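You operate a simulated robot arm through the tools that you are given. There is no shell and no other tool.

Carry out the task below with a simulated robot arm. There is one attempt and no reset: what you move stays moved.

JOB
Sponge the stain off the box lid in the lane, then stick on the label the yellow slip names.
Fine: use the orange sponge and put it back; the box stays shut. What is to be rubbed or washed off counts as gone when no trace of it is left.

The check looks at the end state, three seconds after you hand in, the way a careful person would. Anything else that was tipped, shoved, dropped, spilled or broken makes it a failure. Lids that push on must go on centred and level and be pressed home; caps that screw on are set level and turned clockwise until they are tight.

ROBOT AND FRAMES
A 7-joint arm with a three-finger gripper, fixed in place. Base frame: the origin is at the foot of the arm, x ahead of it, y to its left, z up; the work surface is at about z = 0.85. Lengths are in m, angles in degrees, forces in N, time in s.
Its first joint turns from -166.0 to 166.0 degrees. Payload 2.69 kg.
Tool frame: the origin (TCP) lies between the finger pads and is the grasp point; the fingertips stand 0.03 m ahead of it; z points along the fingers, y is the line along which they close. The gripper opens to 0.128 m. The gripper's body begins 0.117 m behind the TCP.
Orientation is that of the tool frame in the base frame, as a unit quaternion [x, y, z, w]. With the fingers straight down and closing along the base's y, the tool's x points along the base's -x, its y along +y and its z along -z.

CONTROLS
- The arm moves only by the tool apply_moves. Its argument "series" is a list of rows, each an object of numbers (a shift or turn left out is 0, a gripper value left out holds the last): "wx", "wy", "wz": the turn, a rotation vector about the tool's x, y, z in units of 90 degrees (1.0 is 90 degrees); "dx", "dy", "dz": the shift along the tool's x, y, z in units of 400 mm (1.0 is 400 mm); "fingers": the gripper command, from -1 (shut) to 1 (fully open), values between in proportion. In form: [{"wx": .., "wy": .., "wz": .., "dx": .., "dy": .., "dz": .., "fingers": ..}, ...]. A call has 1 to 20 rows; each row is the pose to reach, as a shift and turn from the pose commanded when the call began, along the tool's axes at that moment. A call with a number of a shift or a turn outside -1 to 1 is refused whole. Each row takes 0.2 s and may step no farther than 0.05 m and 8.6 degrees from the row before; otherwise, or with a gripper value out of range, the whole call is refused. A pose out of reach is approached as far as the arm can. The call stops where the force on the tool passes 40 N (or 10 N more than at its start, if that is more) or the arm is blocked; 0.2 s more then pass. The fingers move at their own pace and stop on an object; they squeeze with about 29 N. The grip force told is the motor's: it shows also when the fingers shut on nothing. Time passes only in rows, and 0.2 s behind the last, so rows that repeat a pose let the fingers close. The reply holds the time, the measured pose of the TCP, the force on the tool along the base axes, the opening and the grip force, in the units named above and with some noise, with the torque about the TCP (base axes, N m) and any sound that the robot's microphone picked up.
- Cameras (640 x 400 px; columns grow to the right, rows downward): "scene" is fixed at [0.0479, -0.65, 1.5371]; the picture's right is [0.87, -0.50, 0.00], its down [-0.10, -0.17, -0.98] and it looks along [0.49, 0.85, -0.20] (base axes); focal length 305 px, centre (320, 200). "wrist" rides on the gripper at [0.058, 0.054, -0.131] in the tool frame; the picture's right is [-0.68, 0.74, 0.00], its down [-0.62, -0.57, -0.55] and it looks along [-0.40, -0.37, 0.84] (tool axes); focal length 234 px, centre (320, 200). There is no depth. A picture from a camera that has moved, and an enlarged one, comes with that camera's place and axes in the base frame and with its lens.
- grab_frame(camera): a new picture of that camera. No time passes.
- lift_body(by): slides the trunk up (or, below 0, down) by that many m; the arm rides with it, the base frame stays. It gives what a move gives, with no picture.
- close_up(camera, box): a new picture of the part [left, top, right, bottom] of that camera's present view, enlarged. No time passes.
- job_done(): hands the job in; it is judged then, once.

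Places have to be worked out from the pictures, the camera data and where the tool is seen. Open the gripper and draw the arm clear of the work before you hand the job in, unless the task says otherwise.

The tools are called as a command line: name --argument value ..., lists and objects as JSON in quotes. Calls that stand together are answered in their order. apply_moves: Moves the arm, as the interface text tells. Its arguments: {"type":"object","properties":{"series":{"type":"array"}},"required":["series"]} The other tools are called the same way: lift_body (by) slides the trunk up or down; grab_frame (camera) takes a picture; close_up (camera, box) takes an enlarged picture of a part of a camera's view; job_done () hands the job in.

At the start:

```text
t: 0.0
position: [0.684, -0.137, 1.5722]
ee_rot: [0.0, 1.0, 0.001, 0.0]
ft_force: [0.1, 0.0, -0.7]
ft_torque: [0.0, 0.0, 0.02]
grip_width: 0.1283
gripper_force: 0.0
trunk travel left (down, up): [-0.2, 0.15]
```

scene: 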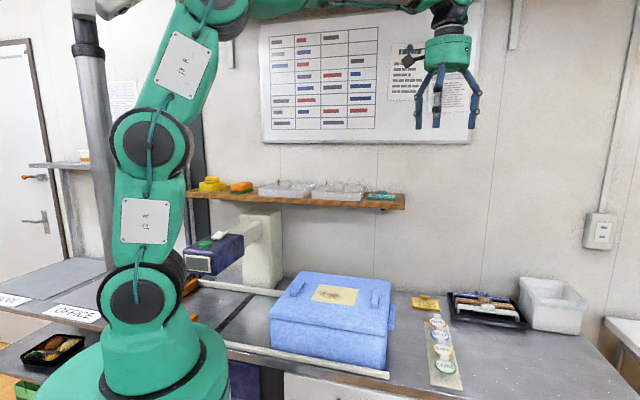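
wrist: 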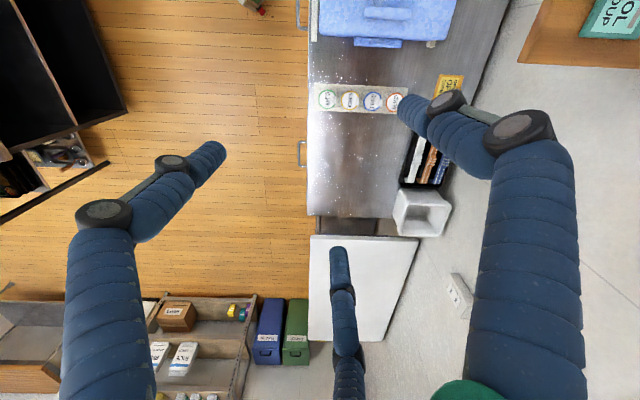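

I'll begin by enlarging the key parts of the scene: the shelf with sponges, the box lid, the labels and the yellow slip.

close_up --camera "scene" --box '[180, 160, 420, 310]'

close_up --camera "scene" --box '[400, 270, 600, 395]'

close_up --camera "scene" --box '[260, 260, 420, 385]'

close_up --camera "wrist" --box '[300, 0, 500, 125]'

close_up --camera "scene" --box '[260, 10, 500, 160]'

```text
2.67 times, centred on (300, 235) of scene
camera zoom: at [0.0479, -0.65, 1.5371], right [0.87, -0.5, 0.0], down [-0.1, -0.17, -0.98], along [0.49, 0.85, -0.2], focal length 813 px, centre (373, 107)
```

zoom: 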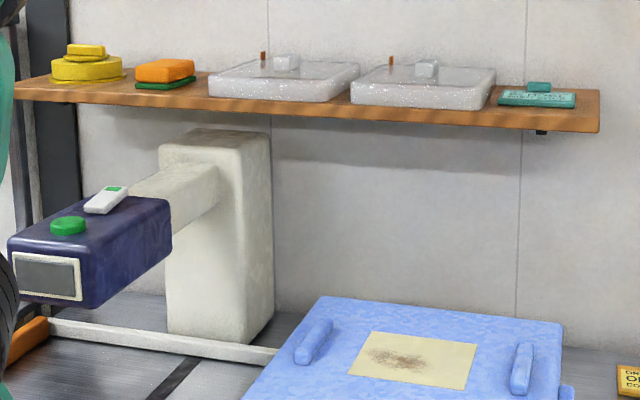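

```text
3.20 times, centred on (500, 332) of scene
camera zoom: at [0.0479, -0.65, 1.5371], right [0.87, -0.5, 0.0], down [-0.1, -0.17, -0.98], along [0.49, 0.85, -0.2], focal length 976 px, centre (-256, -224)
```

zoom: 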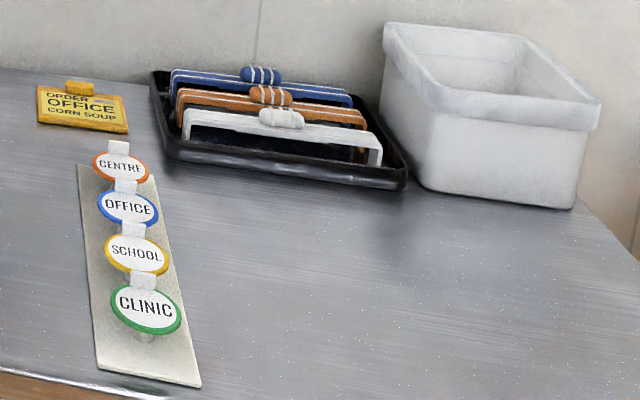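

```text
3.20 times, centred on (340, 322) of scene
camera zoom: at [0.0479, -0.65, 1.5371], right [0.87, -0.5, 0.0], down [-0.1, -0.17, -0.98], along [0.49, 0.85, -0.2], focal length 976 px, centre (256, -192)
```

zoom: 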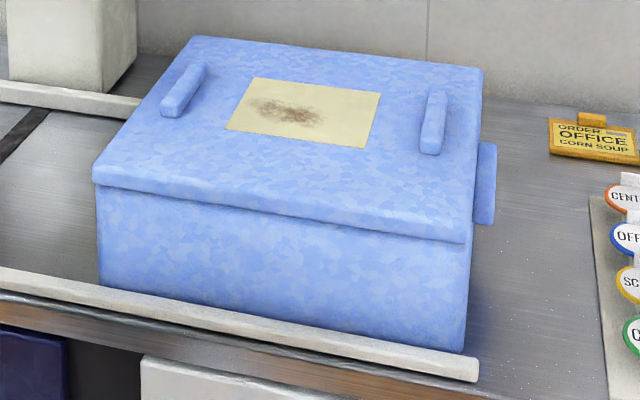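

```text
3.20 times, centred on (400, 62) of wrist
camera zoom: at [0.6262, -0.083, 1.7041], right [0.68, 0.74, 0.0], down [0.62, -0.57, 0.55], along [0.4, -0.37, -0.84], focal length 749 px, centre (64, 640)
```

zoom: 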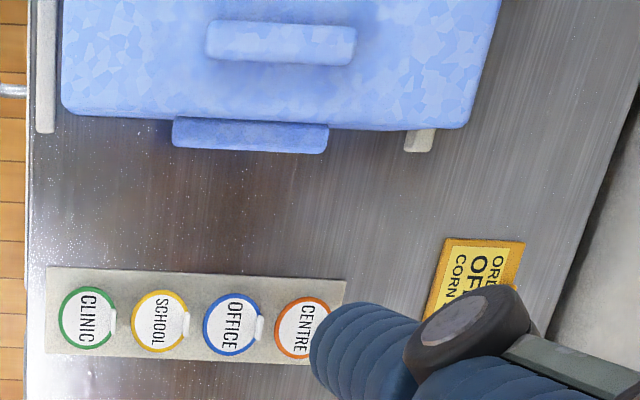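

```text
2.67 times, centred on (380, 85) of scene
camera zoom: at [0.0479, -0.65, 1.5371], right [0.87, -0.5, 0.0], down [-0.1, -0.17, -0.98], along [0.49, 0.85, -0.2], focal length 813 px, centre (160, 507)
```

zoom: 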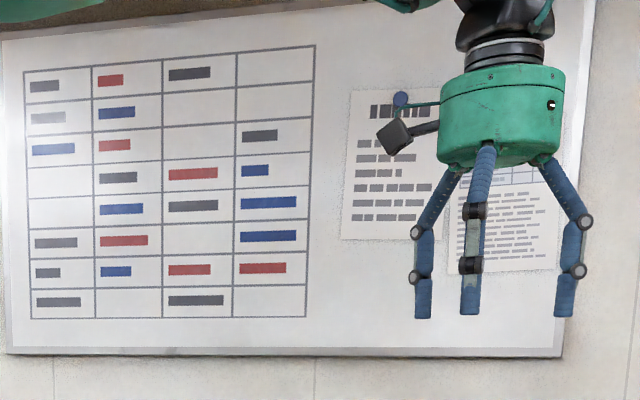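

The slip reads OFFICE (corn soup), so it's the blue OFFICE label, and it goes on the pale field of the lid. The gripper looks three-fingered in the pictures, so I'll shut it in free air and see how the fingers really move.

apply_moves --series '[{"fingers": -0.5}, {"fingers": -0.5}, {"fingers": -0.5}]'

grab_frame --camera "wrist"

grab_frame --camera "scene"

```text
t: 0.8
position: [0.6843, -0.1361, 1.5725]
ee_rot: [0.0, 1.0, 0.0, -0.001]
ft_force: [-0.1, -0.2, 0.4]
ft_torque: [0.0, -0.01, 0.02]
grip_width: 0.032
gripper_force: 0.0
trunk travel left (down, up): [-0.2, 0.15]
```

```text
taken
camera wrist: at [0.6262, -0.083, 1.7041], right [0.68, 0.74, 0.0], down [0.62, -0.57, 0.55], along [0.4, -0.37, -0.84], focal length 234 px, centre (320, 200)
```

wrist: 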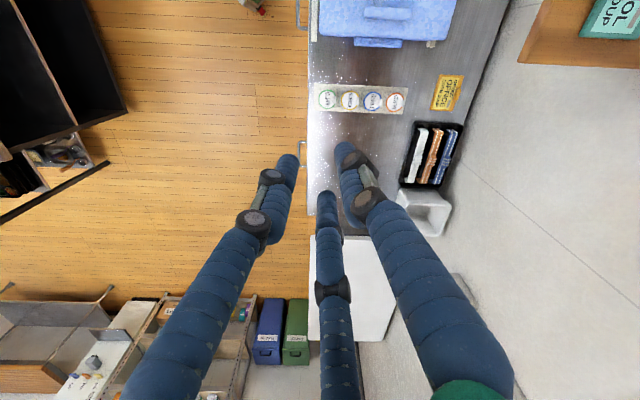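

```text
taken
```

scene: 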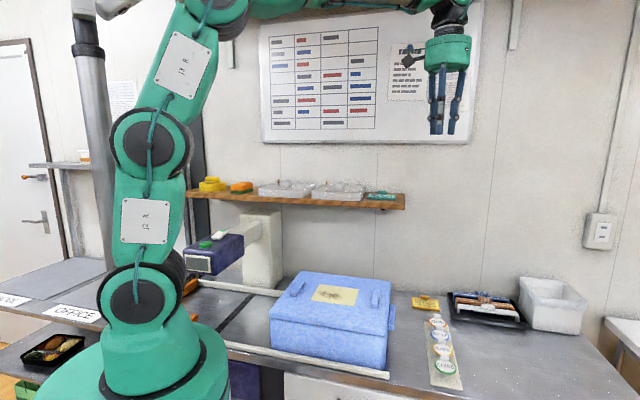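

The fingers close as a tripod, with one on tool +y and two on the -y side. Next I'll enlarge the sponge and the labels as far as they go before moving.

close_up --camera "scene" --box '[190, 165, 270, 215]'

close_up --camera "scene" --box '[415, 310, 479, 350]'

close_up --camera "wrist" --box '[310, 60, 470, 160]'

close_up --camera "scene" --box '[360, 180, 408, 210]'

close_up --camera "scene" --box '[180, 210, 280, 300]'

```text
8.00 times, centred on (230, 190) of scene
camera zoom: at [0.0479, -0.65, 1.5371], right [0.87, -0.5, 0.0], down [-0.1, -0.17, -0.98], along [0.49, 0.85, -0.2], focal length 2440 px, centre (1040, 280)
```

zoom: 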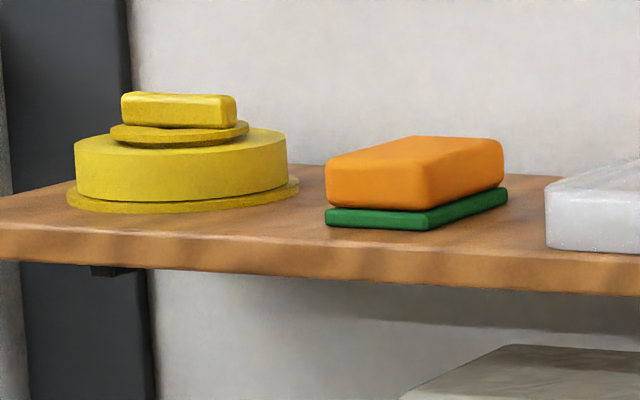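

```text
10.00 times, centred on (447, 330) of scene
camera zoom: at [0.0479, -0.65, 1.5371], right [0.87, -0.5, 0.0], down [-0.1, -0.17, -0.98], along [0.49, 0.85, -0.2], focal length 3050 px, centre (-950, -1100)
```

zoom: 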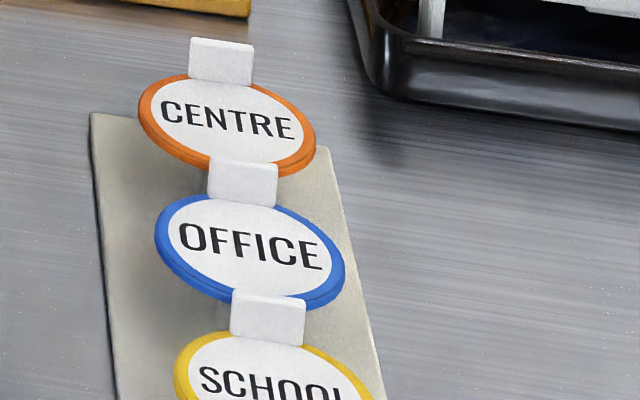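

```text
4.00 times, centred on (390, 110) of wrist
camera zoom: at [0.6262, -0.083, 1.7041], right [0.68, 0.74, 0.0], down [0.62, -0.57, 0.55], along [0.4, -0.37, -0.84], focal length 937 px, centre (40, 560)
```

zoom: 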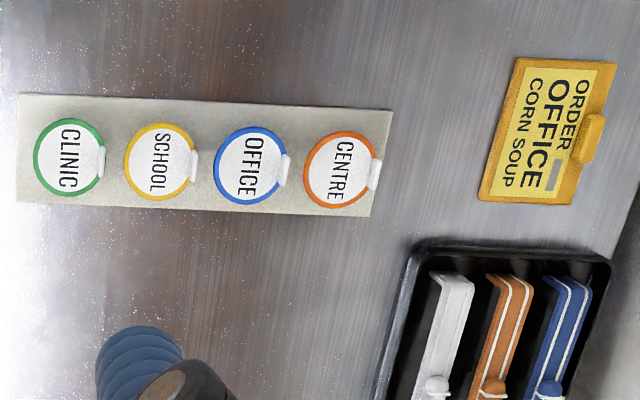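

```text
13.33 times, centred on (384, 195) of scene
camera zoom: at [0.0479, -0.65, 1.5371], right [0.87, -0.5, 0.0], down [-0.1, -0.17, -0.98], along [0.49, 0.85, -0.2], focal length 4066 px, centre (-533, 267)
```

zoom: 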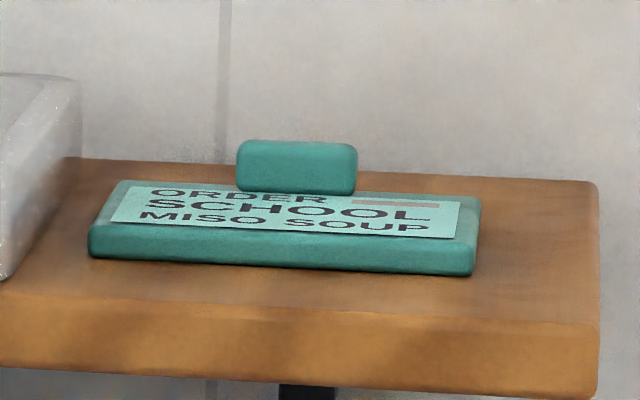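

```text
4.44 times, centred on (230, 255) of scene
camera zoom: at [0.0479, -0.65, 1.5371], right [0.87, -0.5, 0.0], down [-0.1, -0.17, -0.98], along [0.49, 0.85, -0.2], focal length 1356 px, centre (720, -44)
```

zoom: 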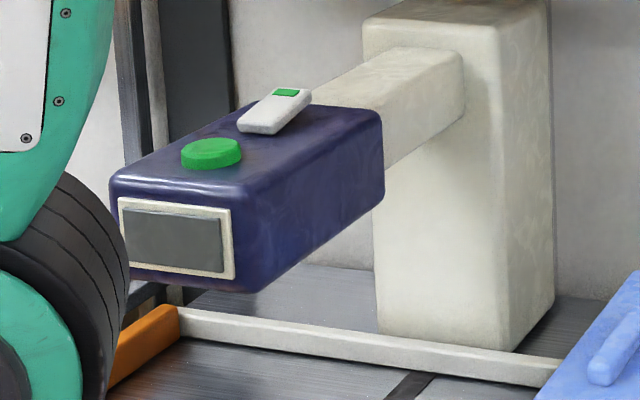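

The OFFICE label is a disc with an upright white tab, and the orange sponge sits on a green pad on the shelf. The bench runs about 45° to the base axes, so I'll turn the tool anticlockwise to line up with it, while lowering a little, for a better wrist view.

apply_moves --series '[{"wz": -0.09, "dx": 0.02, "dy": 0.01, "dz": 0.03, "fingers": -0.5}, {"wz": -0.18, "dx": 0.04, "dy": 0.02, "dz": 0.06}, {"wz": -0.27, "dx": 0.06, "dy": 0.03, "dz": 0.09}, {"wz": -0.36, "dx": 0.08, "dy": 0.04, "dz": 0.12}, {"wz": -0.45, "dx": 0.1, "dy": 0.05, "dz": 0.15}, {"wz": -0.54, "dx": 0.12, "dy": 0.06, "dz": 0.18}, {"wz": -0.63, "dx": 0.14, "dy": 0.07, "dz": 0.21}, {"wz": -0.72, "dx": 0.16, "dy": 0.08, "dz": 0.24}, {"wz": -0.81, "dx": 0.18, "dy": 0.09, "dz": 0.27}, {"wz": -0.9, "dx": 0.2, "dy": 0.09, "dz": 0.3}, {"wz": -0.99, "dx": 0.21, "dy": 0.09, "dz": 0.3}]'

grab_frame --camera "wrist"

grab_frame --camera "scene"

```text
t: 3.2
position: [0.5999, -0.0995, 1.4519]
ee_rot: [-0.702, 0.712, 0.0, 0.0]
ft_force: [0.1, -0.1, -0.2]
ft_torque: [0.03, 0.01, 0.04]
grip_width: 0.0321
gripper_force: 0.0
trunk travel left (down, up): [-0.2, 0.15]
```

```text
taken
camera wrist: at [0.5462, -0.1582, 1.584], right [-0.73, 0.69, 0.0], down [0.57, 0.61, 0.55], along [0.38, 0.4, -0.84], focal length 234 px, centre (320, 200)
```

wrist: 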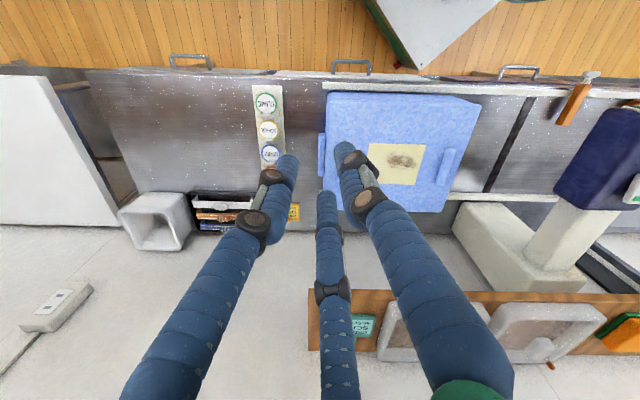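

```text
taken
```

scene: 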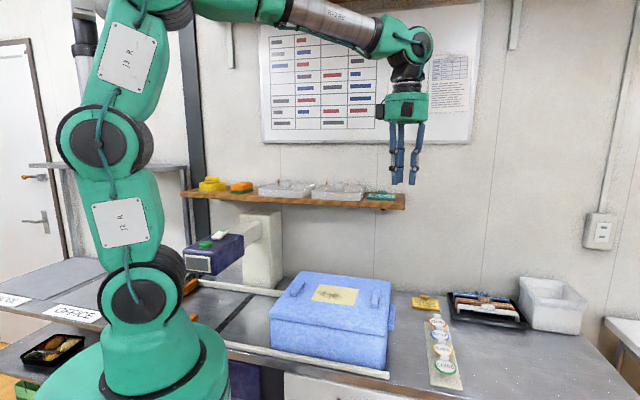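

The bench direction works out at close to 45°, with the labels at about (.755,-.166), (.81,-.11) and (.863,-.06). The sponge is near (.41,.69,1.31), so I'll swing toward it at a safe height, turning the tool on to 135°.

apply_moves --series '[{"wz": -0.056, "dx": -0.1056, "dy": 0.028, "dz": -0.0195}, {"wz": -0.111, "dx": -0.211, "dy": 0.056, "dz": -0.039}, {"wz": -0.167, "dx": -0.317, "dy": 0.083, "dz": -0.058}, {"wz": -0.222, "dx": -0.422, "dy": 0.111, "dz": -0.078}, {"wz": -0.278, "dx": -0.528, "dy": 0.139, "dz": -0.097}, {"wz": -0.333, "dx": -0.633, "dy": 0.167, "dz": -0.117}, {"wz": -0.389, "dx": -0.739, "dy": 0.194, "dz": -0.136}, {"wz": -0.444, "dx": -0.844, "dy": 0.222, "dz": -0.156}, {"wz": -0.5, "dx": -0.95, "dy": 0.25, "dz": -0.175}]'

grab_frame --camera "wrist"

grab_frame --camera "scene"

```text
t: 5.2
position: [0.5065, 0.2807, 1.5223]
ee_rot: [0.921, -0.39, 0.0, 0.0]
ft_force: [-0.3, -0.3, -0.1]
ft_torque: [0.01, -0.01, -0.02]
grip_width: 0.0322
gripper_force: 0.2
trunk travel left (down, up): [-0.2, 0.15]
```

```text
taken
camera wrist: at [0.51, 0.2015, 1.6551], right [-1.0, -0.03, 0.0], down [-0.02, 0.84, 0.55], along [-0.01, 0.55, -0.84], focal length 234 px, centre (320, 200)
```

wrist: 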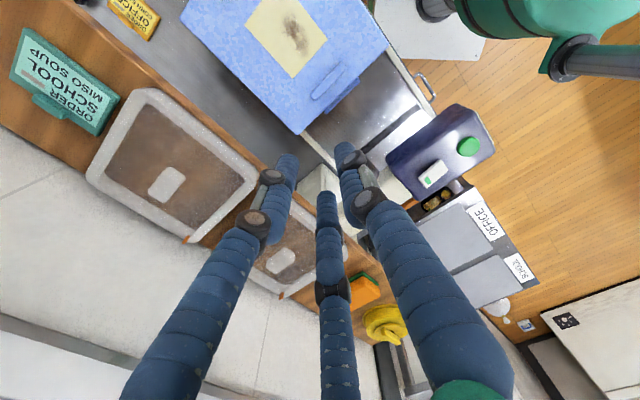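

```text
taken
```

scene: 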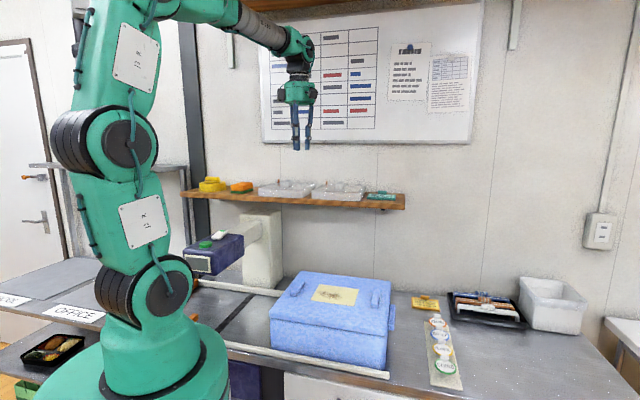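

The arm is at (.507,.281,1.522) with the tool lined up with the bench, and the sponge is visible behind the fingers. I'll continue toward the sponge.

apply_moves --series '[{"dx": -0.0974, "dy": -0.0522}, {"dx": -0.195, "dy": -0.104}, {"dx": -0.292, "dy": -0.157}, {"dx": -0.39, "dy": -0.209}, {"dx": -0.487, "dy": -0.261}, {"dx": -0.584, "dy": -0.313}, {"dx": -0.682, "dy": -0.365}, {"dx": -0.779, "dy": -0.4175}]'

grab_frame --camera "wrist"

grab_frame --camera "scene"

```text
t: 7.0
position: [0.4109, 0.6218, 1.5185]
ee_rot: [0.921, -0.39, 0.0, 0.0]
ft_force: [-0.2, 0.0, -1.2]
ft_torque: [-0.03, -0.05, -0.02]
grip_width: 0.032
gripper_force: 0.0
trunk travel left (down, up): [-0.2, 0.15]
```

```text
taken
camera wrist: at [0.4131, 0.543, 1.6513], right [-1.0, -0.03, 0.0], down [-0.02, 0.84, 0.55], along [-0.01, 0.55, -0.84], focal length 234 px, centre (320, 200)
```

wrist: 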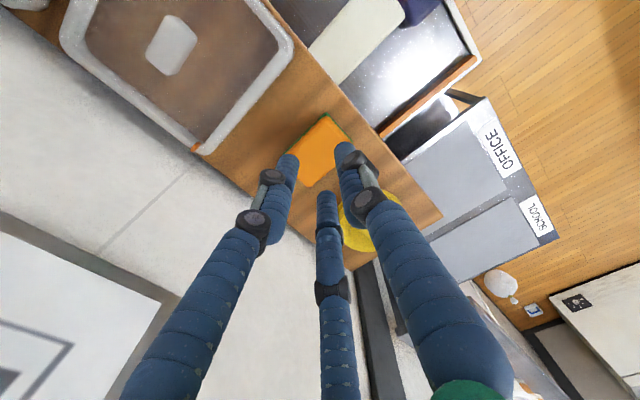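

```text
taken
```

scene: 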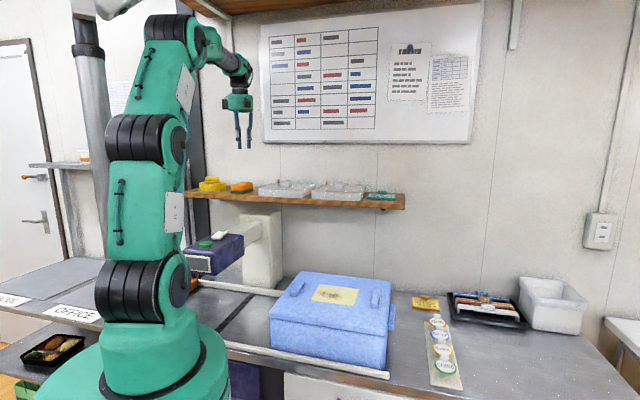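

The sponge is right under the fingers, so I'll enlarge that part of the wrist view.

close_up --camera "wrist" --box '[260, 90, 420, 190]'

close_up --camera "scene" --box '[190, 100, 270, 210]'

```text
4.00 times, centred on (340, 140) of wrist
camera zoom: at [0.4131, 0.543, 1.6513], right [-1.0, -0.03, 0.0], down [-0.02, 0.84, 0.55], along [-0.01, 0.55, -0.84], focal length 937 px, centre (240, 440)
```

zoom: 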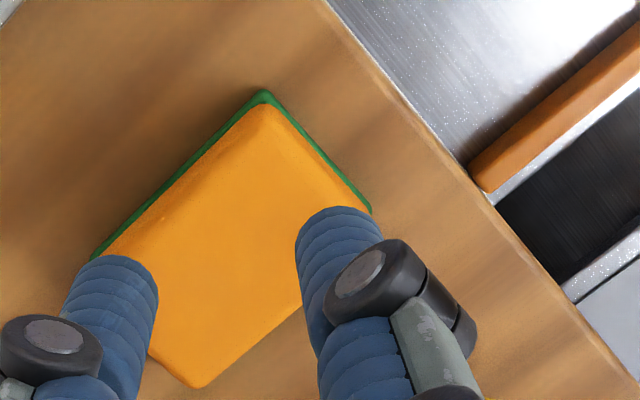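

```text
3.64 times, centred on (230, 155) of scene
camera zoom: at [0.0479, -0.65, 1.5371], right [0.87, -0.5, 0.0], down [-0.1, -0.17, -0.98], along [0.49, 0.85, -0.2], focal length 1109 px, centre (647, 364)
```

zoom: 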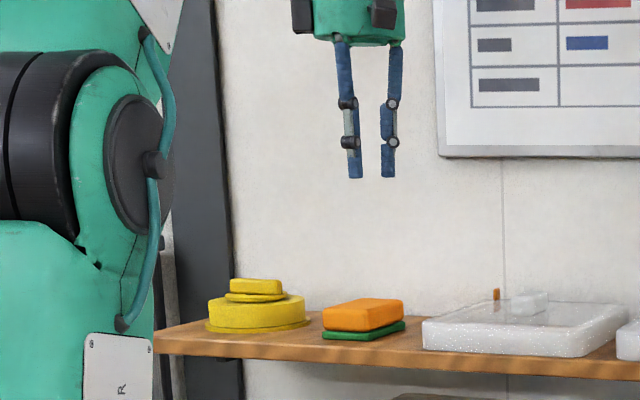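

Triangulating gives the shelf top at z≈1.30 and the sponge centre at about (.415,.667), roughly .055 by .085 with its long side across the shelf and its top near 1.34. I'll move right over it, open the fingers, come part-way down and look again.

apply_moves --series '[{"dx": -0.025, "dy": -0.0285, "dz": 0.08, "fingers": 0.75}, {"dx": -0.05, "dy": -0.057, "dz": 0.16}, {"dx": -0.074, "dy": -0.0855, "dz": 0.246}, {"dx": -0.074, "dy": -0.0855, "dz": 0.246}]'

grab_frame --camera "wrist"

close_up --camera "scene" --box '[180, 130, 276, 210]'

```text
t: 8.0
position: [0.4143, 0.6651, 1.4212]
ee_rot: [0.921, -0.39, 0.0, 0.001]
ft_force: [1.1, 0.4, -1.7]
ft_torque: [-0.1, 0.04, 0.0]
grip_width: 0.1121
gripper_force: 0.1
trunk travel left (down, up): [-0.2, 0.15]
```

```text
taken
camera wrist: at [0.4166, 0.5859, 1.5538], right [-1.0, -0.03, 0.0], down [-0.02, 0.84, 0.55], along [-0.01, 0.55, -0.84], focal length 234 px, centre (320, 200)
```

wrist: 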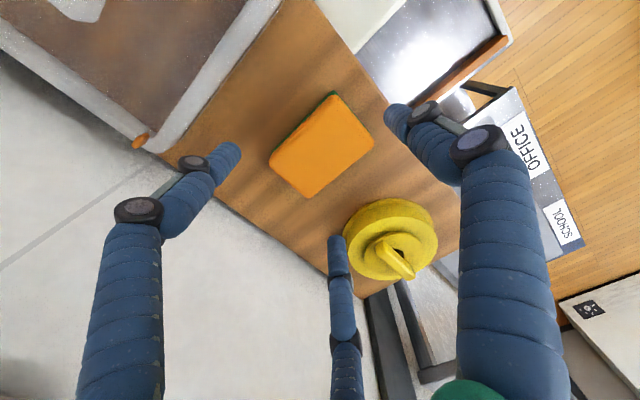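

```text
5.00 times, centred on (228, 170) of scene
camera zoom: at [0.0479, -0.65, 1.5371], right [0.87, -0.5, 0.0], down [-0.1, -0.17, -0.98], along [0.49, 0.85, -0.2], focal length 1525 px, centre (780, 350)
```

zoom: 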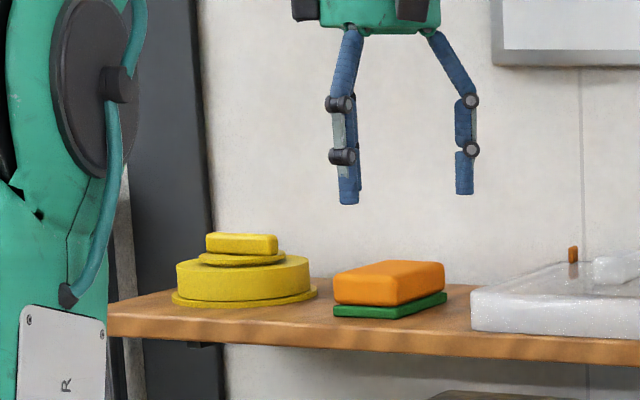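

The sponge centre refines to (.415,.670), with its long side at 47°. I'll lower over it with the fingertips at z≈1.32, above the green pad, and check before closing.

apply_moves --series '[{"wz": -0.02, "dx": -0.005, "dy": -0.006, "dz": 0.08}, {"wz": -0.033, "dx": -0.008, "dy": -0.01, "dz": 0.15}, {"wz": -0.033, "dx": -0.008, "dy": -0.01, "dz": 0.178}, {"wz": -0.033, "dx": -0.008, "dy": -0.01, "dz": 0.178}]'

grab_frame --camera "wrist"

close_up --camera "scene" --box '[190, 150, 270, 210]'

```text
t: 9.0
position: [0.4137, 0.6695, 1.3534]
ee_rot: [0.931, -0.365, 0.0, 0.0]
ft_force: [-0.3, 0.7, 0.1]
ft_torque: [0.02, 0.02, 0.0]
grip_width: 0.1122
gripper_force: 0.1
trunk travel left (down, up): [-0.2, 0.15]
```

```text
taken
camera wrist: at [0.4209, 0.5906, 1.4851], right [-1.0, -0.08, 0.0], down [-0.07, 0.83, 0.55], along [-0.04, 0.55, -0.84], focal length 234 px, centre (320, 200)
```

wrist: 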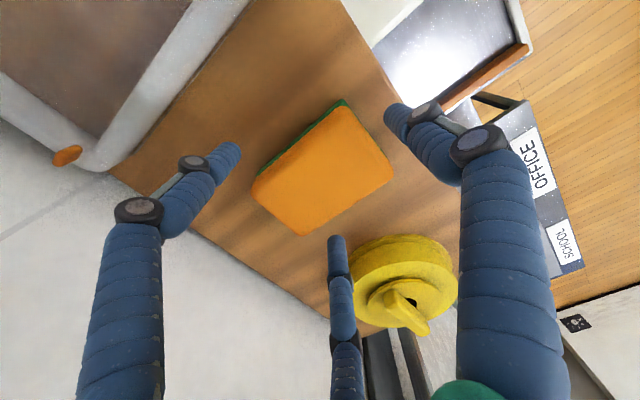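

```text
6.67 times, centred on (230, 180) of scene
camera zoom: at [0.0479, -0.65, 1.5371], right [0.87, -0.5, 0.0], down [-0.1, -0.17, -0.98], along [0.49, 0.85, -0.2], focal length 2033 px, centre (920, 333)
```

zoom: 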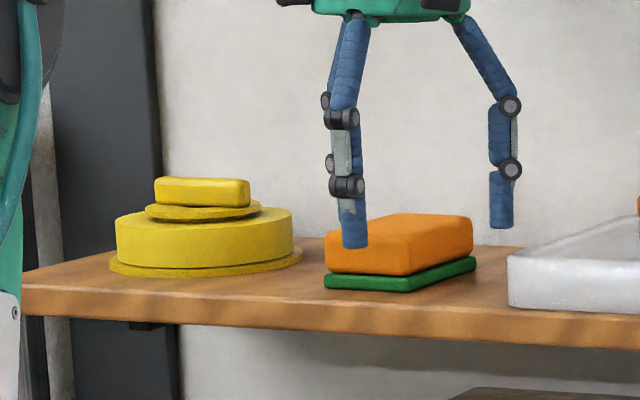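

The front finger stands just in front of the sponge's near end and the others are clear of the pad. I'll close in stages.

apply_moves --series '[{"fingers": 0.3}, {"fingers": 0.3}]'

grab_frame --camera "wrist"

close_up --camera "scene" --box '[190, 150, 270, 210]'

```text
t: 9.6
position: [0.4133, 0.6692, 1.3529]
ee_rot: [0.931, -0.366, 0.0, 0.0]
ft_force: [-1.2, 0.1, -0.2]
ft_torque: [-0.02, 0.03, -0.01]
grip_width: 0.0835
gripper_force: 0.1
trunk travel left (down, up): [-0.2, 0.15]
```

```text
taken
camera wrist: at [0.4208, 0.5904, 1.4853], right [-1.0, -0.08, 0.0], down [-0.07, 0.83, 0.55], along [-0.04, 0.55, -0.84], focal length 234 px, centre (320, 200)
```

wrist: 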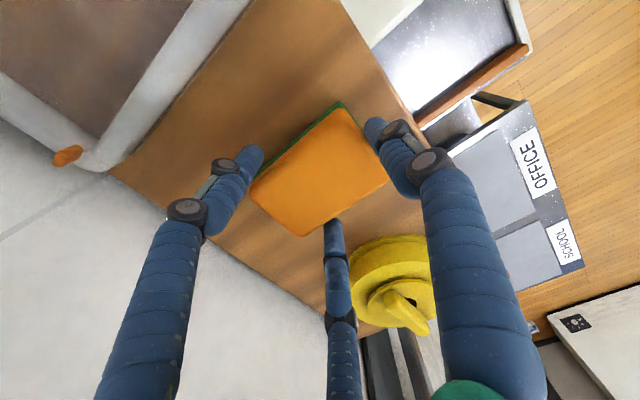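

```text
6.67 times, centred on (230, 180) of scene
camera zoom: at [0.0479, -0.65, 1.5371], right [0.87, -0.5, 0.0], down [-0.1, -0.17, -0.98], along [0.49, 0.85, -0.2], focal length 2033 px, centre (920, 333)
```

zoom: 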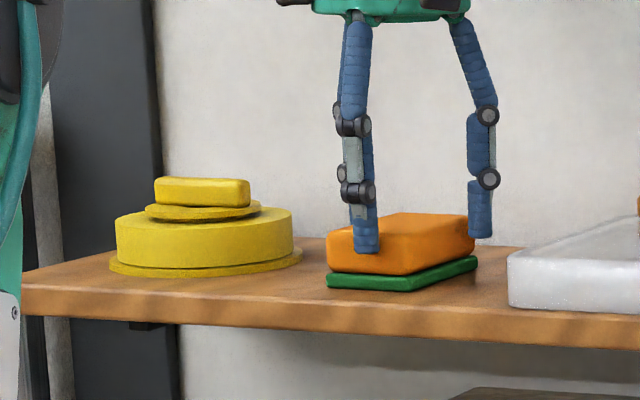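

The fingers are about to touch; the sponge has shifted by a millimetre at most. I'll close fully and read the width.

apply_moves --series '[{"fingers": 0.1}, {"fingers": -0.1}, {"fingers": -1}, {"fingers": -1}, {"fingers": -1}]'

grab_frame --camera "wrist"

close_up --camera "scene" --box '[190, 150, 270, 210]'

```text
t: 10.8
position: [0.4142, 0.6698, 1.3542]
ee_rot: [0.93, -0.367, 0.0, 0.0]
ft_force: [0.1, -1.1, 4.5]
ft_torque: [0.01, -0.1, -0.03]
grip_width: 0.0724
gripper_force: 28.8
trunk travel left (down, up): [-0.2, 0.15]
```

```text
taken
camera wrist: at [0.4207, 0.5902, 1.4857], right [-1.0, -0.08, 0.0], down [-0.07, 0.83, 0.55], along [-0.04, 0.55, -0.84], focal length 234 px, centre (320, 200)
```

wrist: 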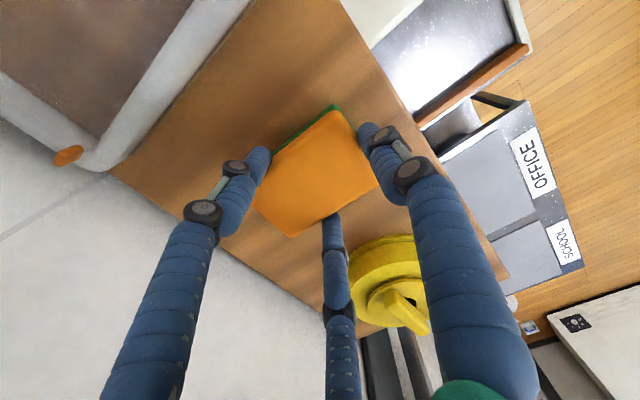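

```text
6.67 times, centred on (230, 180) of scene
camera zoom: at [0.0479, -0.65, 1.5371], right [0.87, -0.5, 0.0], down [-0.1, -0.17, -0.98], along [0.49, 0.85, -0.2], focal length 2033 px, centre (920, 333)
```

zoom: 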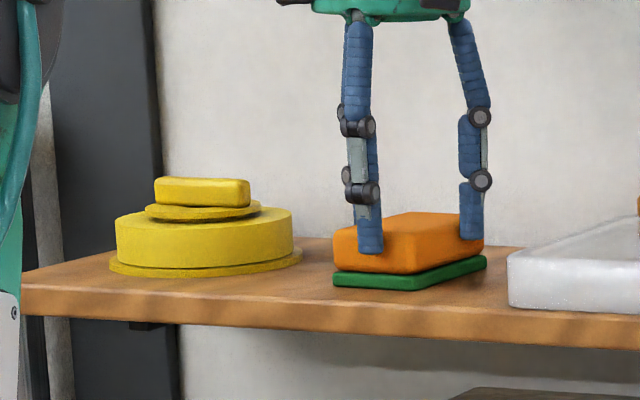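

The grip holds at 0.072 m with 29 N; the green layer moves with the sponge, so it is part of it. I'll lift straight up and check.

apply_moves --series '[{"dz": -0.05}, {"dz": -0.125}, {"dz": -0.225}]'

grab_frame --camera "wrist"

close_up --camera "scene" --box '[190, 130, 270, 210]'

```text
t: 11.6
position: [0.4167, 0.6708, 1.4441]
ee_rot: [0.93, -0.367, 0.0, 0.0]
ft_force: [0.4, -0.5, -0.7]
ft_torque: [-0.03, 0.02, 0.05]
grip_width: 0.0723
gripper_force: 29.2
trunk travel left (down, up): [-0.2, 0.15]
```

```text
taken
camera wrist: at [0.4225, 0.5923, 1.5757], right [-1.0, -0.08, 0.0], down [-0.07, 0.83, 0.55], along [-0.04, 0.55, -0.84], focal length 234 px, centre (320, 200)
```

wrist: 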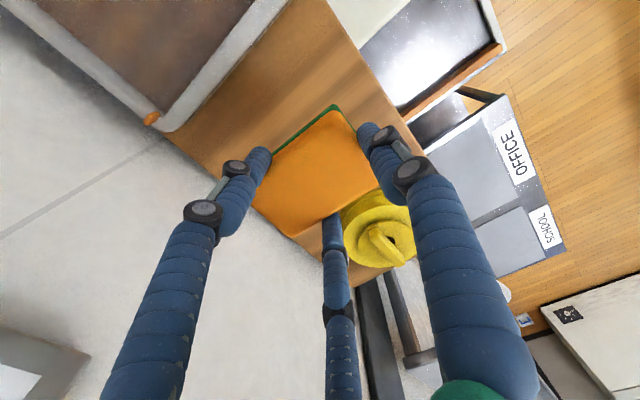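

```text
5.00 times, centred on (230, 170) of scene
camera zoom: at [0.0479, -0.65, 1.5371], right [0.87, -0.5, 0.0], down [-0.1, -0.17, -0.98], along [0.49, 0.85, -0.2], focal length 1525 px, centre (770, 350)
```

zoom: 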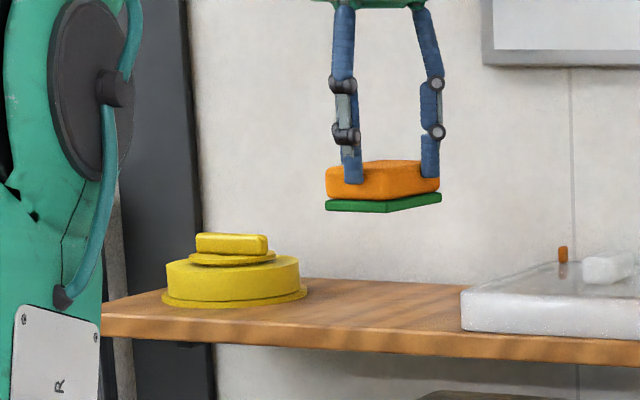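

The sponge is held level, its underside about 0.053 m below the TCP. I'll swing back toward the box, keeping high.

apply_moves --series '[{"dx": 0.098, "dy": 0.0614, "dz": -0.03}, {"dx": 0.196, "dy": 0.1228, "dz": -0.06}, {"dx": 0.294, "dy": 0.1842, "dz": -0.08}, {"dx": 0.392, "dy": 0.2456, "dz": -0.08}, {"dx": 0.49, "dy": 0.307, "dz": -0.08}, {"dx": 0.588, "dy": 0.3684, "dz": -0.08}, {"dx": 0.686, "dy": 0.4298, "dz": -0.07}, {"dx": 0.784, "dy": 0.4912, "dz": -0.06}, {"dx": 0.882, "dy": 0.5526, "dz": -0.05}, {"dx": 0.98, "dy": 0.614, "dz": -0.04}]'

grab_frame --camera "wrist"

grab_frame --camera "scene"

```text
t: 13.8
position: [0.533, 0.226, 1.4597]
ee_rot: [0.931, -0.366, 0.0, 0.0]
ft_force: [0.3, 0.0, -0.1]
ft_torque: [0.02, -0.01, -0.02]
grip_width: 0.072
gripper_force: 29.4
trunk travel left (down, up): [-0.2, 0.15]
```

```text
taken
camera wrist: at [0.54, 0.1461, 1.5914], right [-1.0, -0.08, 0.0], down [-0.07, 0.83, 0.55], along [-0.04, 0.55, -0.84], focal length 234 px, centre (320, 200)
```

wrist: 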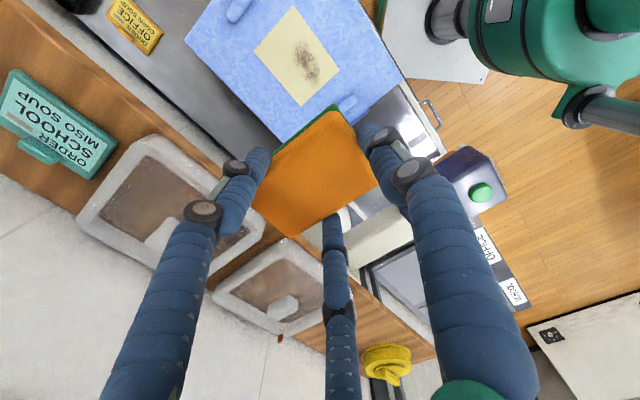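

```text
taken
```

scene: 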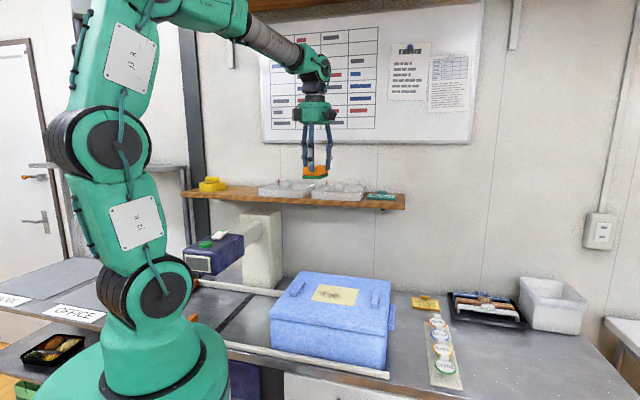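

The lid and its field are in view, so I'll enlarge them to place the field corners and the stain.

close_up --camera "wrist" --box '[216, 0, 376, 120]'

close_up --camera "scene" --box '[300, 270, 396, 330]'

```text
3.33 times, centred on (296, 60) of wrist
camera zoom: at [0.54, 0.1461, 1.5914], right [-1.0, -0.08, 0.0], down [-0.07, 0.83, 0.55], along [-0.04, 0.55, -0.84], focal length 781 px, centre (400, 667)
```

zoom: 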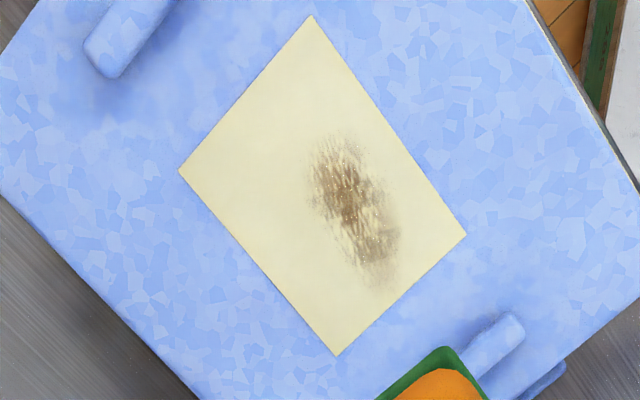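

```text
6.67 times, centred on (348, 300) of scene
camera zoom: at [0.0479, -0.65, 1.5371], right [0.87, -0.5, 0.0], down [-0.1, -0.17, -0.98], along [0.49, 0.85, -0.2], focal length 2033 px, centre (133, -467)
```

zoom: 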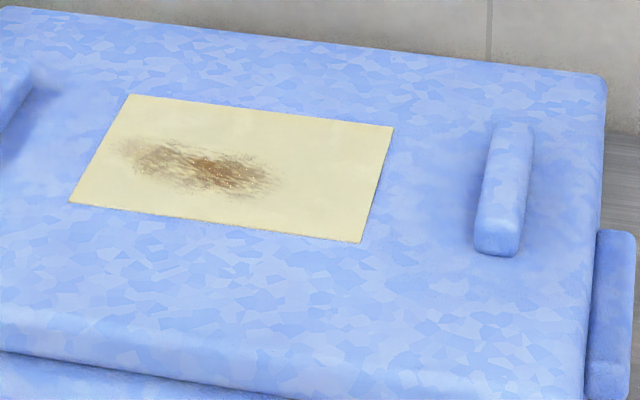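

The corners from both cameras agree: lid top at z=1.00, the field centred at (.586,.1735) and turned exactly 45°, the stain about (.57,.175). I'll come down over the stain, stopping at TCP z≈1.10.

apply_moves --series '[{"wz": 0.01, "dx": 0.02, "dy": 0.004, "dz": 0.1}, {"wz": 0.023, "dx": 0.04, "dy": 0.008, "dz": 0.2}, {"wz": 0.023, "dx": 0.06, "dy": 0.012, "dz": 0.3}, {"wz": 0.023, "dx": 0.08, "dy": 0.016, "dz": 0.4}, {"wz": 0.023, "dx": 0.1, "dy": 0.02, "dz": 0.5}, {"wz": 0.023, "dx": 0.12, "dy": 0.024, "dz": 0.6}, {"wz": 0.023, "dx": 0.14, "dy": 0.028, "dz": 0.7}, {"wz": 0.023, "dx": 0.1545, "dy": 0.0305, "dz": 0.8}, {"wz": 0.023, "dx": 0.1545, "dy": 0.0305, "dz": 0.9}, {"wz": 0.023, "dx": 0.1545, "dy": 0.0305, "dz": 0.9}]'

grab_frame --camera "wrist"

grab_frame --camera "scene"

```text
t: 16.0
position: [0.5719, 0.1731, 1.0974]
ee_rot: [0.924, -0.383, 0.0, 0.001]
ft_force: [-0.6, 1.0, -0.6]
ft_torque: [-0.02, 0.04, 0.01]
grip_width: 0.072
gripper_force: 28.9
trunk travel left (down, up): [-0.2, 0.15]
```

```text
taken
camera wrist: at [0.5754, 0.0931, 1.2296], right [-1.0, -0.04, 0.0], down [-0.04, 0.84, 0.55], along [-0.02, 0.55, -0.84], focal length 234 px, centre (320, 200)
```

wrist: 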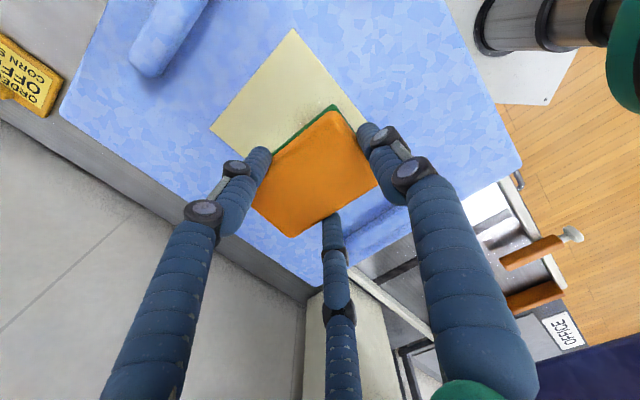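

```text
taken
```

scene: 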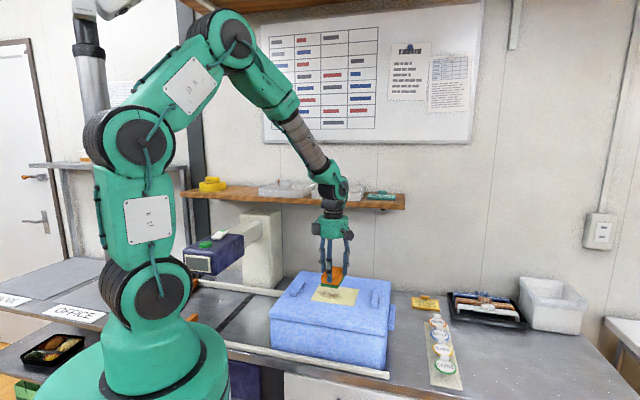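

I'm at z=1.097 with the sponge bottom near 1.044. I'll go down in small steps watching the force.

apply_moves --series '[{"dz": 0.04}, {"dz": 0.08}, {"dz": 0.095}, {"dz": 0.105}]'

close_up --camera "scene" --box '[290, 240, 386, 310]'

```text
t: 17.0
position: [0.5708, 0.173, 1.0573]
ee_rot: [0.924, -0.383, 0.0, -0.001]
ft_force: [0.0, -0.1, -0.2]
ft_torque: [0.01, 0.02, -0.01]
grip_width: 0.072
gripper_force: 28.9
trunk travel left (down, up): [-0.2, 0.15]
```

```text
5.71 times, centred on (338, 275) of scene
camera zoom: at [0.0479, -0.65, 1.5371], right [0.87, -0.5, 0.0], down [-0.1, -0.17, -0.98], along [0.49, 0.85, -0.2], focal length 1743 px, centre (217, -229)
```

zoom: 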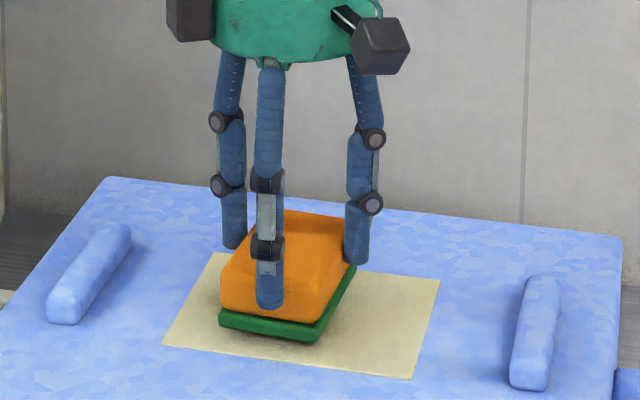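

There's no contact yet and the sponge is just above the field. I'll step down 2 mm at a time.

apply_moves --series '[{"dz": 0.005}, {"dz": 0.01}]'

apply_moves --series '[{"dz": 0.005}, {"dz": 0.005}]'

```text
t: 17.6
position: [0.5708, 0.1722, 1.0518]
ee_rot: [0.924, -0.382, 0.0, 0.0]
ft_force: [0.1, -0.4, -0.3]
ft_torque: [0.02, 0.0, -0.03]
grip_width: 0.0721
gripper_force: 29.1
trunk travel left (down, up): [-0.2, 0.15]
```

```text
t: 18.2
position: [0.5702, 0.1724, 1.0504]
ee_rot: [0.924, -0.383, 0.0, 0.0]
ft_force: [-1.0, 0.4, -0.2]
ft_torque: [0.06, 0.02, 0.02]
grip_width: 0.0719
gripper_force: 28.9
trunk travel left (down, up): [-0.2, 0.15]
```

apply_moves --series '[{"dz": 0.005}, {"dz": 0.005}]'

apply_moves --series '[{"dz": 0.005}, {"dz": 0.005}]'

close_up --camera "scene" --box '[290, 240, 386, 310]'

```text
t: 18.8
position: [0.5716, 0.1725, 1.0497]
ee_rot: [0.924, -0.382, 0.0, 0.0]
ft_force: [-2.0, 0.2, 11.1]
ft_torque: [0.05, 0.06, 0.01]
grip_width: 0.0721
gripper_force: 29.2
trunk travel left (down, up): [-0.2, 0.15]
```

```text
t: 19.4
position: [0.5707, 0.1728, 1.0492]
ee_rot: [0.924, -0.382, 0.001, -0.001]
ft_force: [-2.6, -2.3, 32.4]
ft_torque: [0.33, -0.18, -0.01]
grip_width: 0.072
gripper_force: 29.0
trunk travel left (down, up): [-0.2, 0.15]
```

```text
5.71 times, centred on (338, 275) of scene
camera zoom: at [0.0479, -0.65, 1.5371], right [0.87, -0.5, 0.0], down [-0.1, -0.17, -0.98], along [0.49, 0.85, -0.2], focal length 1743 px, centre (217, -229)
```

zoom: 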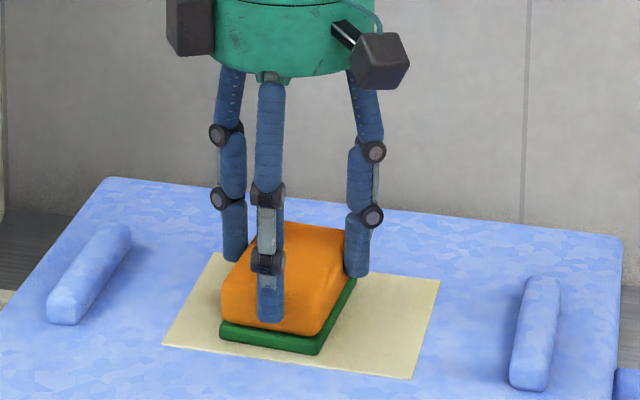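

Contact is at TCP z≈1.050 and firm (32 N), so I'll back off about 2 mm to roughly 10 N and rub back and forth along the bench direction over the stain.

apply_moves --series '[{"dz": -0.005}, {"dx": -0.05, "dz": -0.005}, {"dx": -0.1, "dz": -0.005}, {"dx": -0.12, "dz": -0.005}, {"dx": -0.07, "dz": -0.005}, {"dx": -0.02, "dz": -0.005}, {"dx": 0.03, "dz": -0.005}, {"dx": 0.08, "dz": -0.005}, {"dx": 0.12, "dz": -0.005}, {"dx": 0.07, "dz": -0.005}, {"dx": 0.02, "dz": -0.005}, {"dx": -0.03, "dz": -0.005}, {"dx": -0.08, "dz": -0.005}, {"dx": -0.12, "dz": -0.005}, {"dx": -0.07, "dz": -0.005}, {"dx": -0.02, "dz": -0.005}, {"dx": 0.03, "dz": -0.005}, {"dx": 0.08, "dz": -0.005}, {"dx": 0.12, "dz": -0.005}]'

grab_frame --camera "wrist"

close_up --camera "scene" --box '[290, 240, 386, 310]'

```text
t: 23.4
position: [0.6031, 0.141, 1.0475]
ee_rot: [0.924, -0.383, 0.0, 0.0]
ft_force: [1.7, -1.9, 2.6]
ft_torque: [-0.09, -0.17, -0.07]
grip_width: 0.0716
gripper_force: 28.6
trunk travel left (down, up): [-0.2, 0.15]
```

```text
taken
camera wrist: at [0.6078, 0.0612, 1.1805], right [-1.0, -0.04, 0.0], down [-0.04, 0.84, 0.55], along [-0.02, 0.55, -0.84], focal length 234 px, centre (320, 200)
```

wrist: 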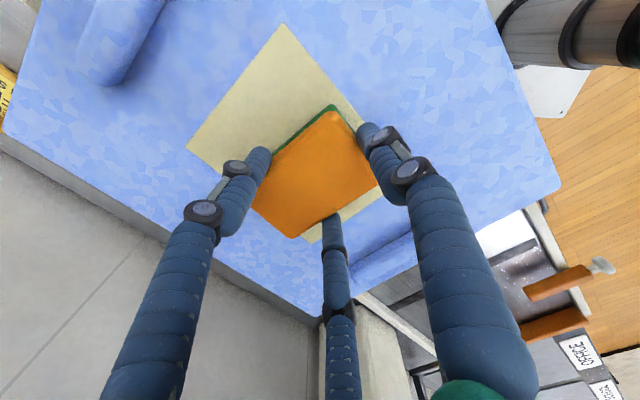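

```text
5.71 times, centred on (338, 275) of scene
camera zoom: at [0.0479, -0.65, 1.5371], right [0.87, -0.5, 0.0], down [-0.1, -0.17, -0.98], along [0.49, 0.85, -0.2], focal length 1743 px, centre (217, -229)
```

zoom: 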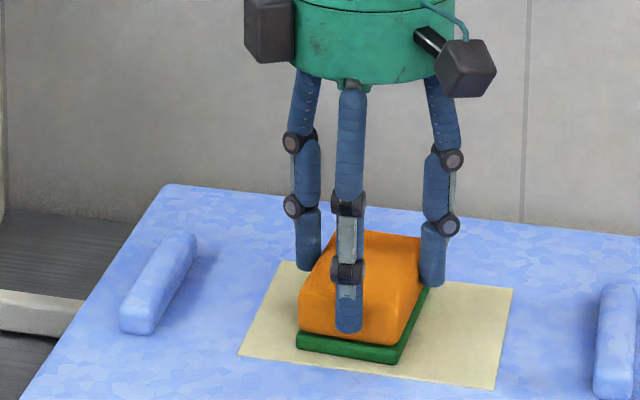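

The box slid about 45 mm along the lane with the sponge, because the grip on the lid beat the box's friction on the bench. I'll drag it back by the same amount with the sponge still pressed, then find a way of rubbing that doesn't move it.

apply_moves --series '[{"dz": 0.002}, {"dx": -0.02, "dz": 0.002}, {"dx": -0.04, "dz": 0.002}, {"dx": -0.06, "dz": 0.002}, {"dx": -0.08, "dz": 0.002}, {"dx": -0.1, "dz": 0.002}, {"dx": -0.114, "dz": 0.002}]'

close_up --camera "scene" --box '[290, 240, 386, 310]'

```text
t: 25.0
position: [0.5725, 0.1699, 1.0483]
ee_rot: [0.924, -0.383, 0.001, -0.001]
ft_force: [2.5, -2.5, 10.4]
ft_torque: [0.03, -0.3, -0.02]
grip_width: 0.0718
gripper_force: 29.3
trunk travel left (down, up): [-0.2, 0.15]
```

```text
5.71 times, centred on (338, 275) of scene
camera zoom: at [0.0479, -0.65, 1.5371], right [0.87, -0.5, 0.0], down [-0.1, -0.17, -0.98], along [0.49, 0.85, -0.2], focal length 1743 px, centre (217, -229)
```

zoom: 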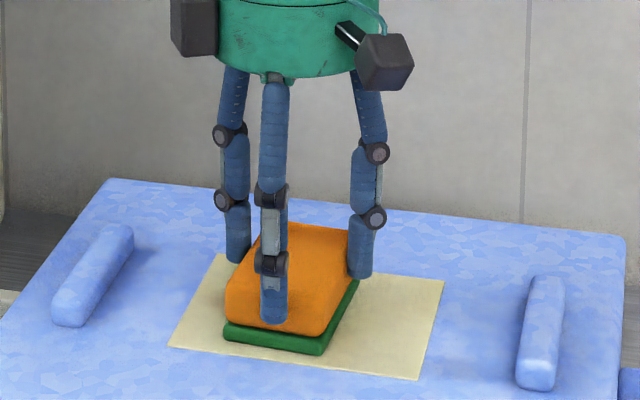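

The box is back within about 2 mm. The lane's rails brace it across the bench, so I'll rub in that direction instead, starting with a short test.

apply_moves --series '[{"dy": -0.02}, {"dy": -0.05}, {"dy": -0.08}, {"dy": -0.1}, {"dy": -0.07}, {"dy": -0.04}, {"dy": -0.01}, {"dy": 0.02}, {"dy": 0.05}, {"dy": 0.08}, {"dy": 0.05}, {"dy": 0.02}, {"dy": -0.01}, {"dy": -0.04}, {"dy": -0.07}, {"dy": -0.1}]'

close_up --camera "scene" --box '[290, 240, 386, 310]'

grab_frame --camera "wrist"

```text
t: 28.4
position: [0.6019, 0.2, 1.0491]
ee_rot: [0.924, -0.383, -0.001, -0.001]
ft_force: [-0.3, -0.6, 3.2]
ft_torque: [0.11, 0.0, 0.02]
grip_width: 0.0717
gripper_force: 29.1
trunk travel left (down, up): [-0.2, 0.15]
```

```text
5.71 times, centred on (338, 275) of scene
camera zoom: at [0.0479, -0.65, 1.5371], right [0.87, -0.5, 0.0], down [-0.1, -0.17, -0.98], along [0.49, 0.85, -0.2], focal length 1743 px, centre (217, -229)
```

zoom: 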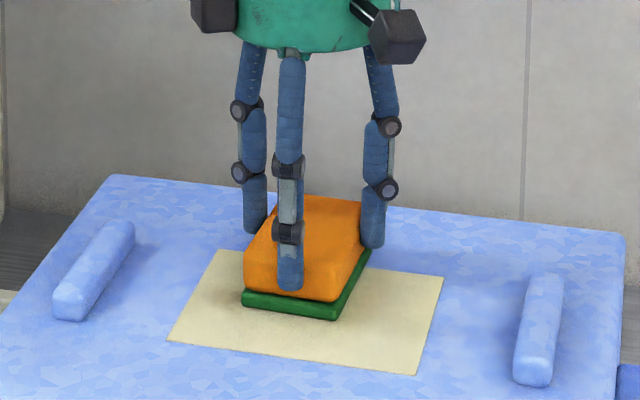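

```text
taken
camera wrist: at [0.6053, 0.1206, 1.1799], right [-1.0, -0.04, 0.0], down [-0.04, 0.83, 0.55], along [-0.02, 0.55, -0.84], focal length 234 px, centre (320, 200)
```

wrist: 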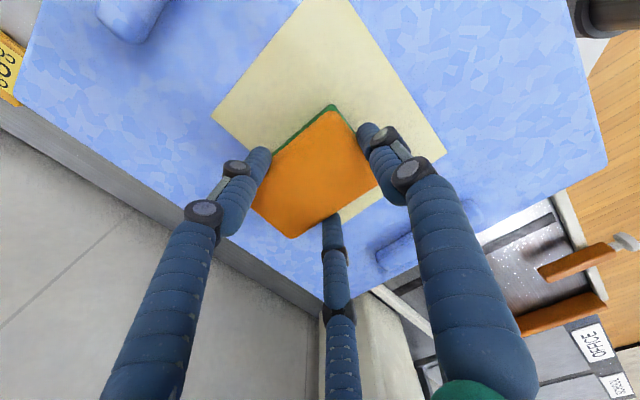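

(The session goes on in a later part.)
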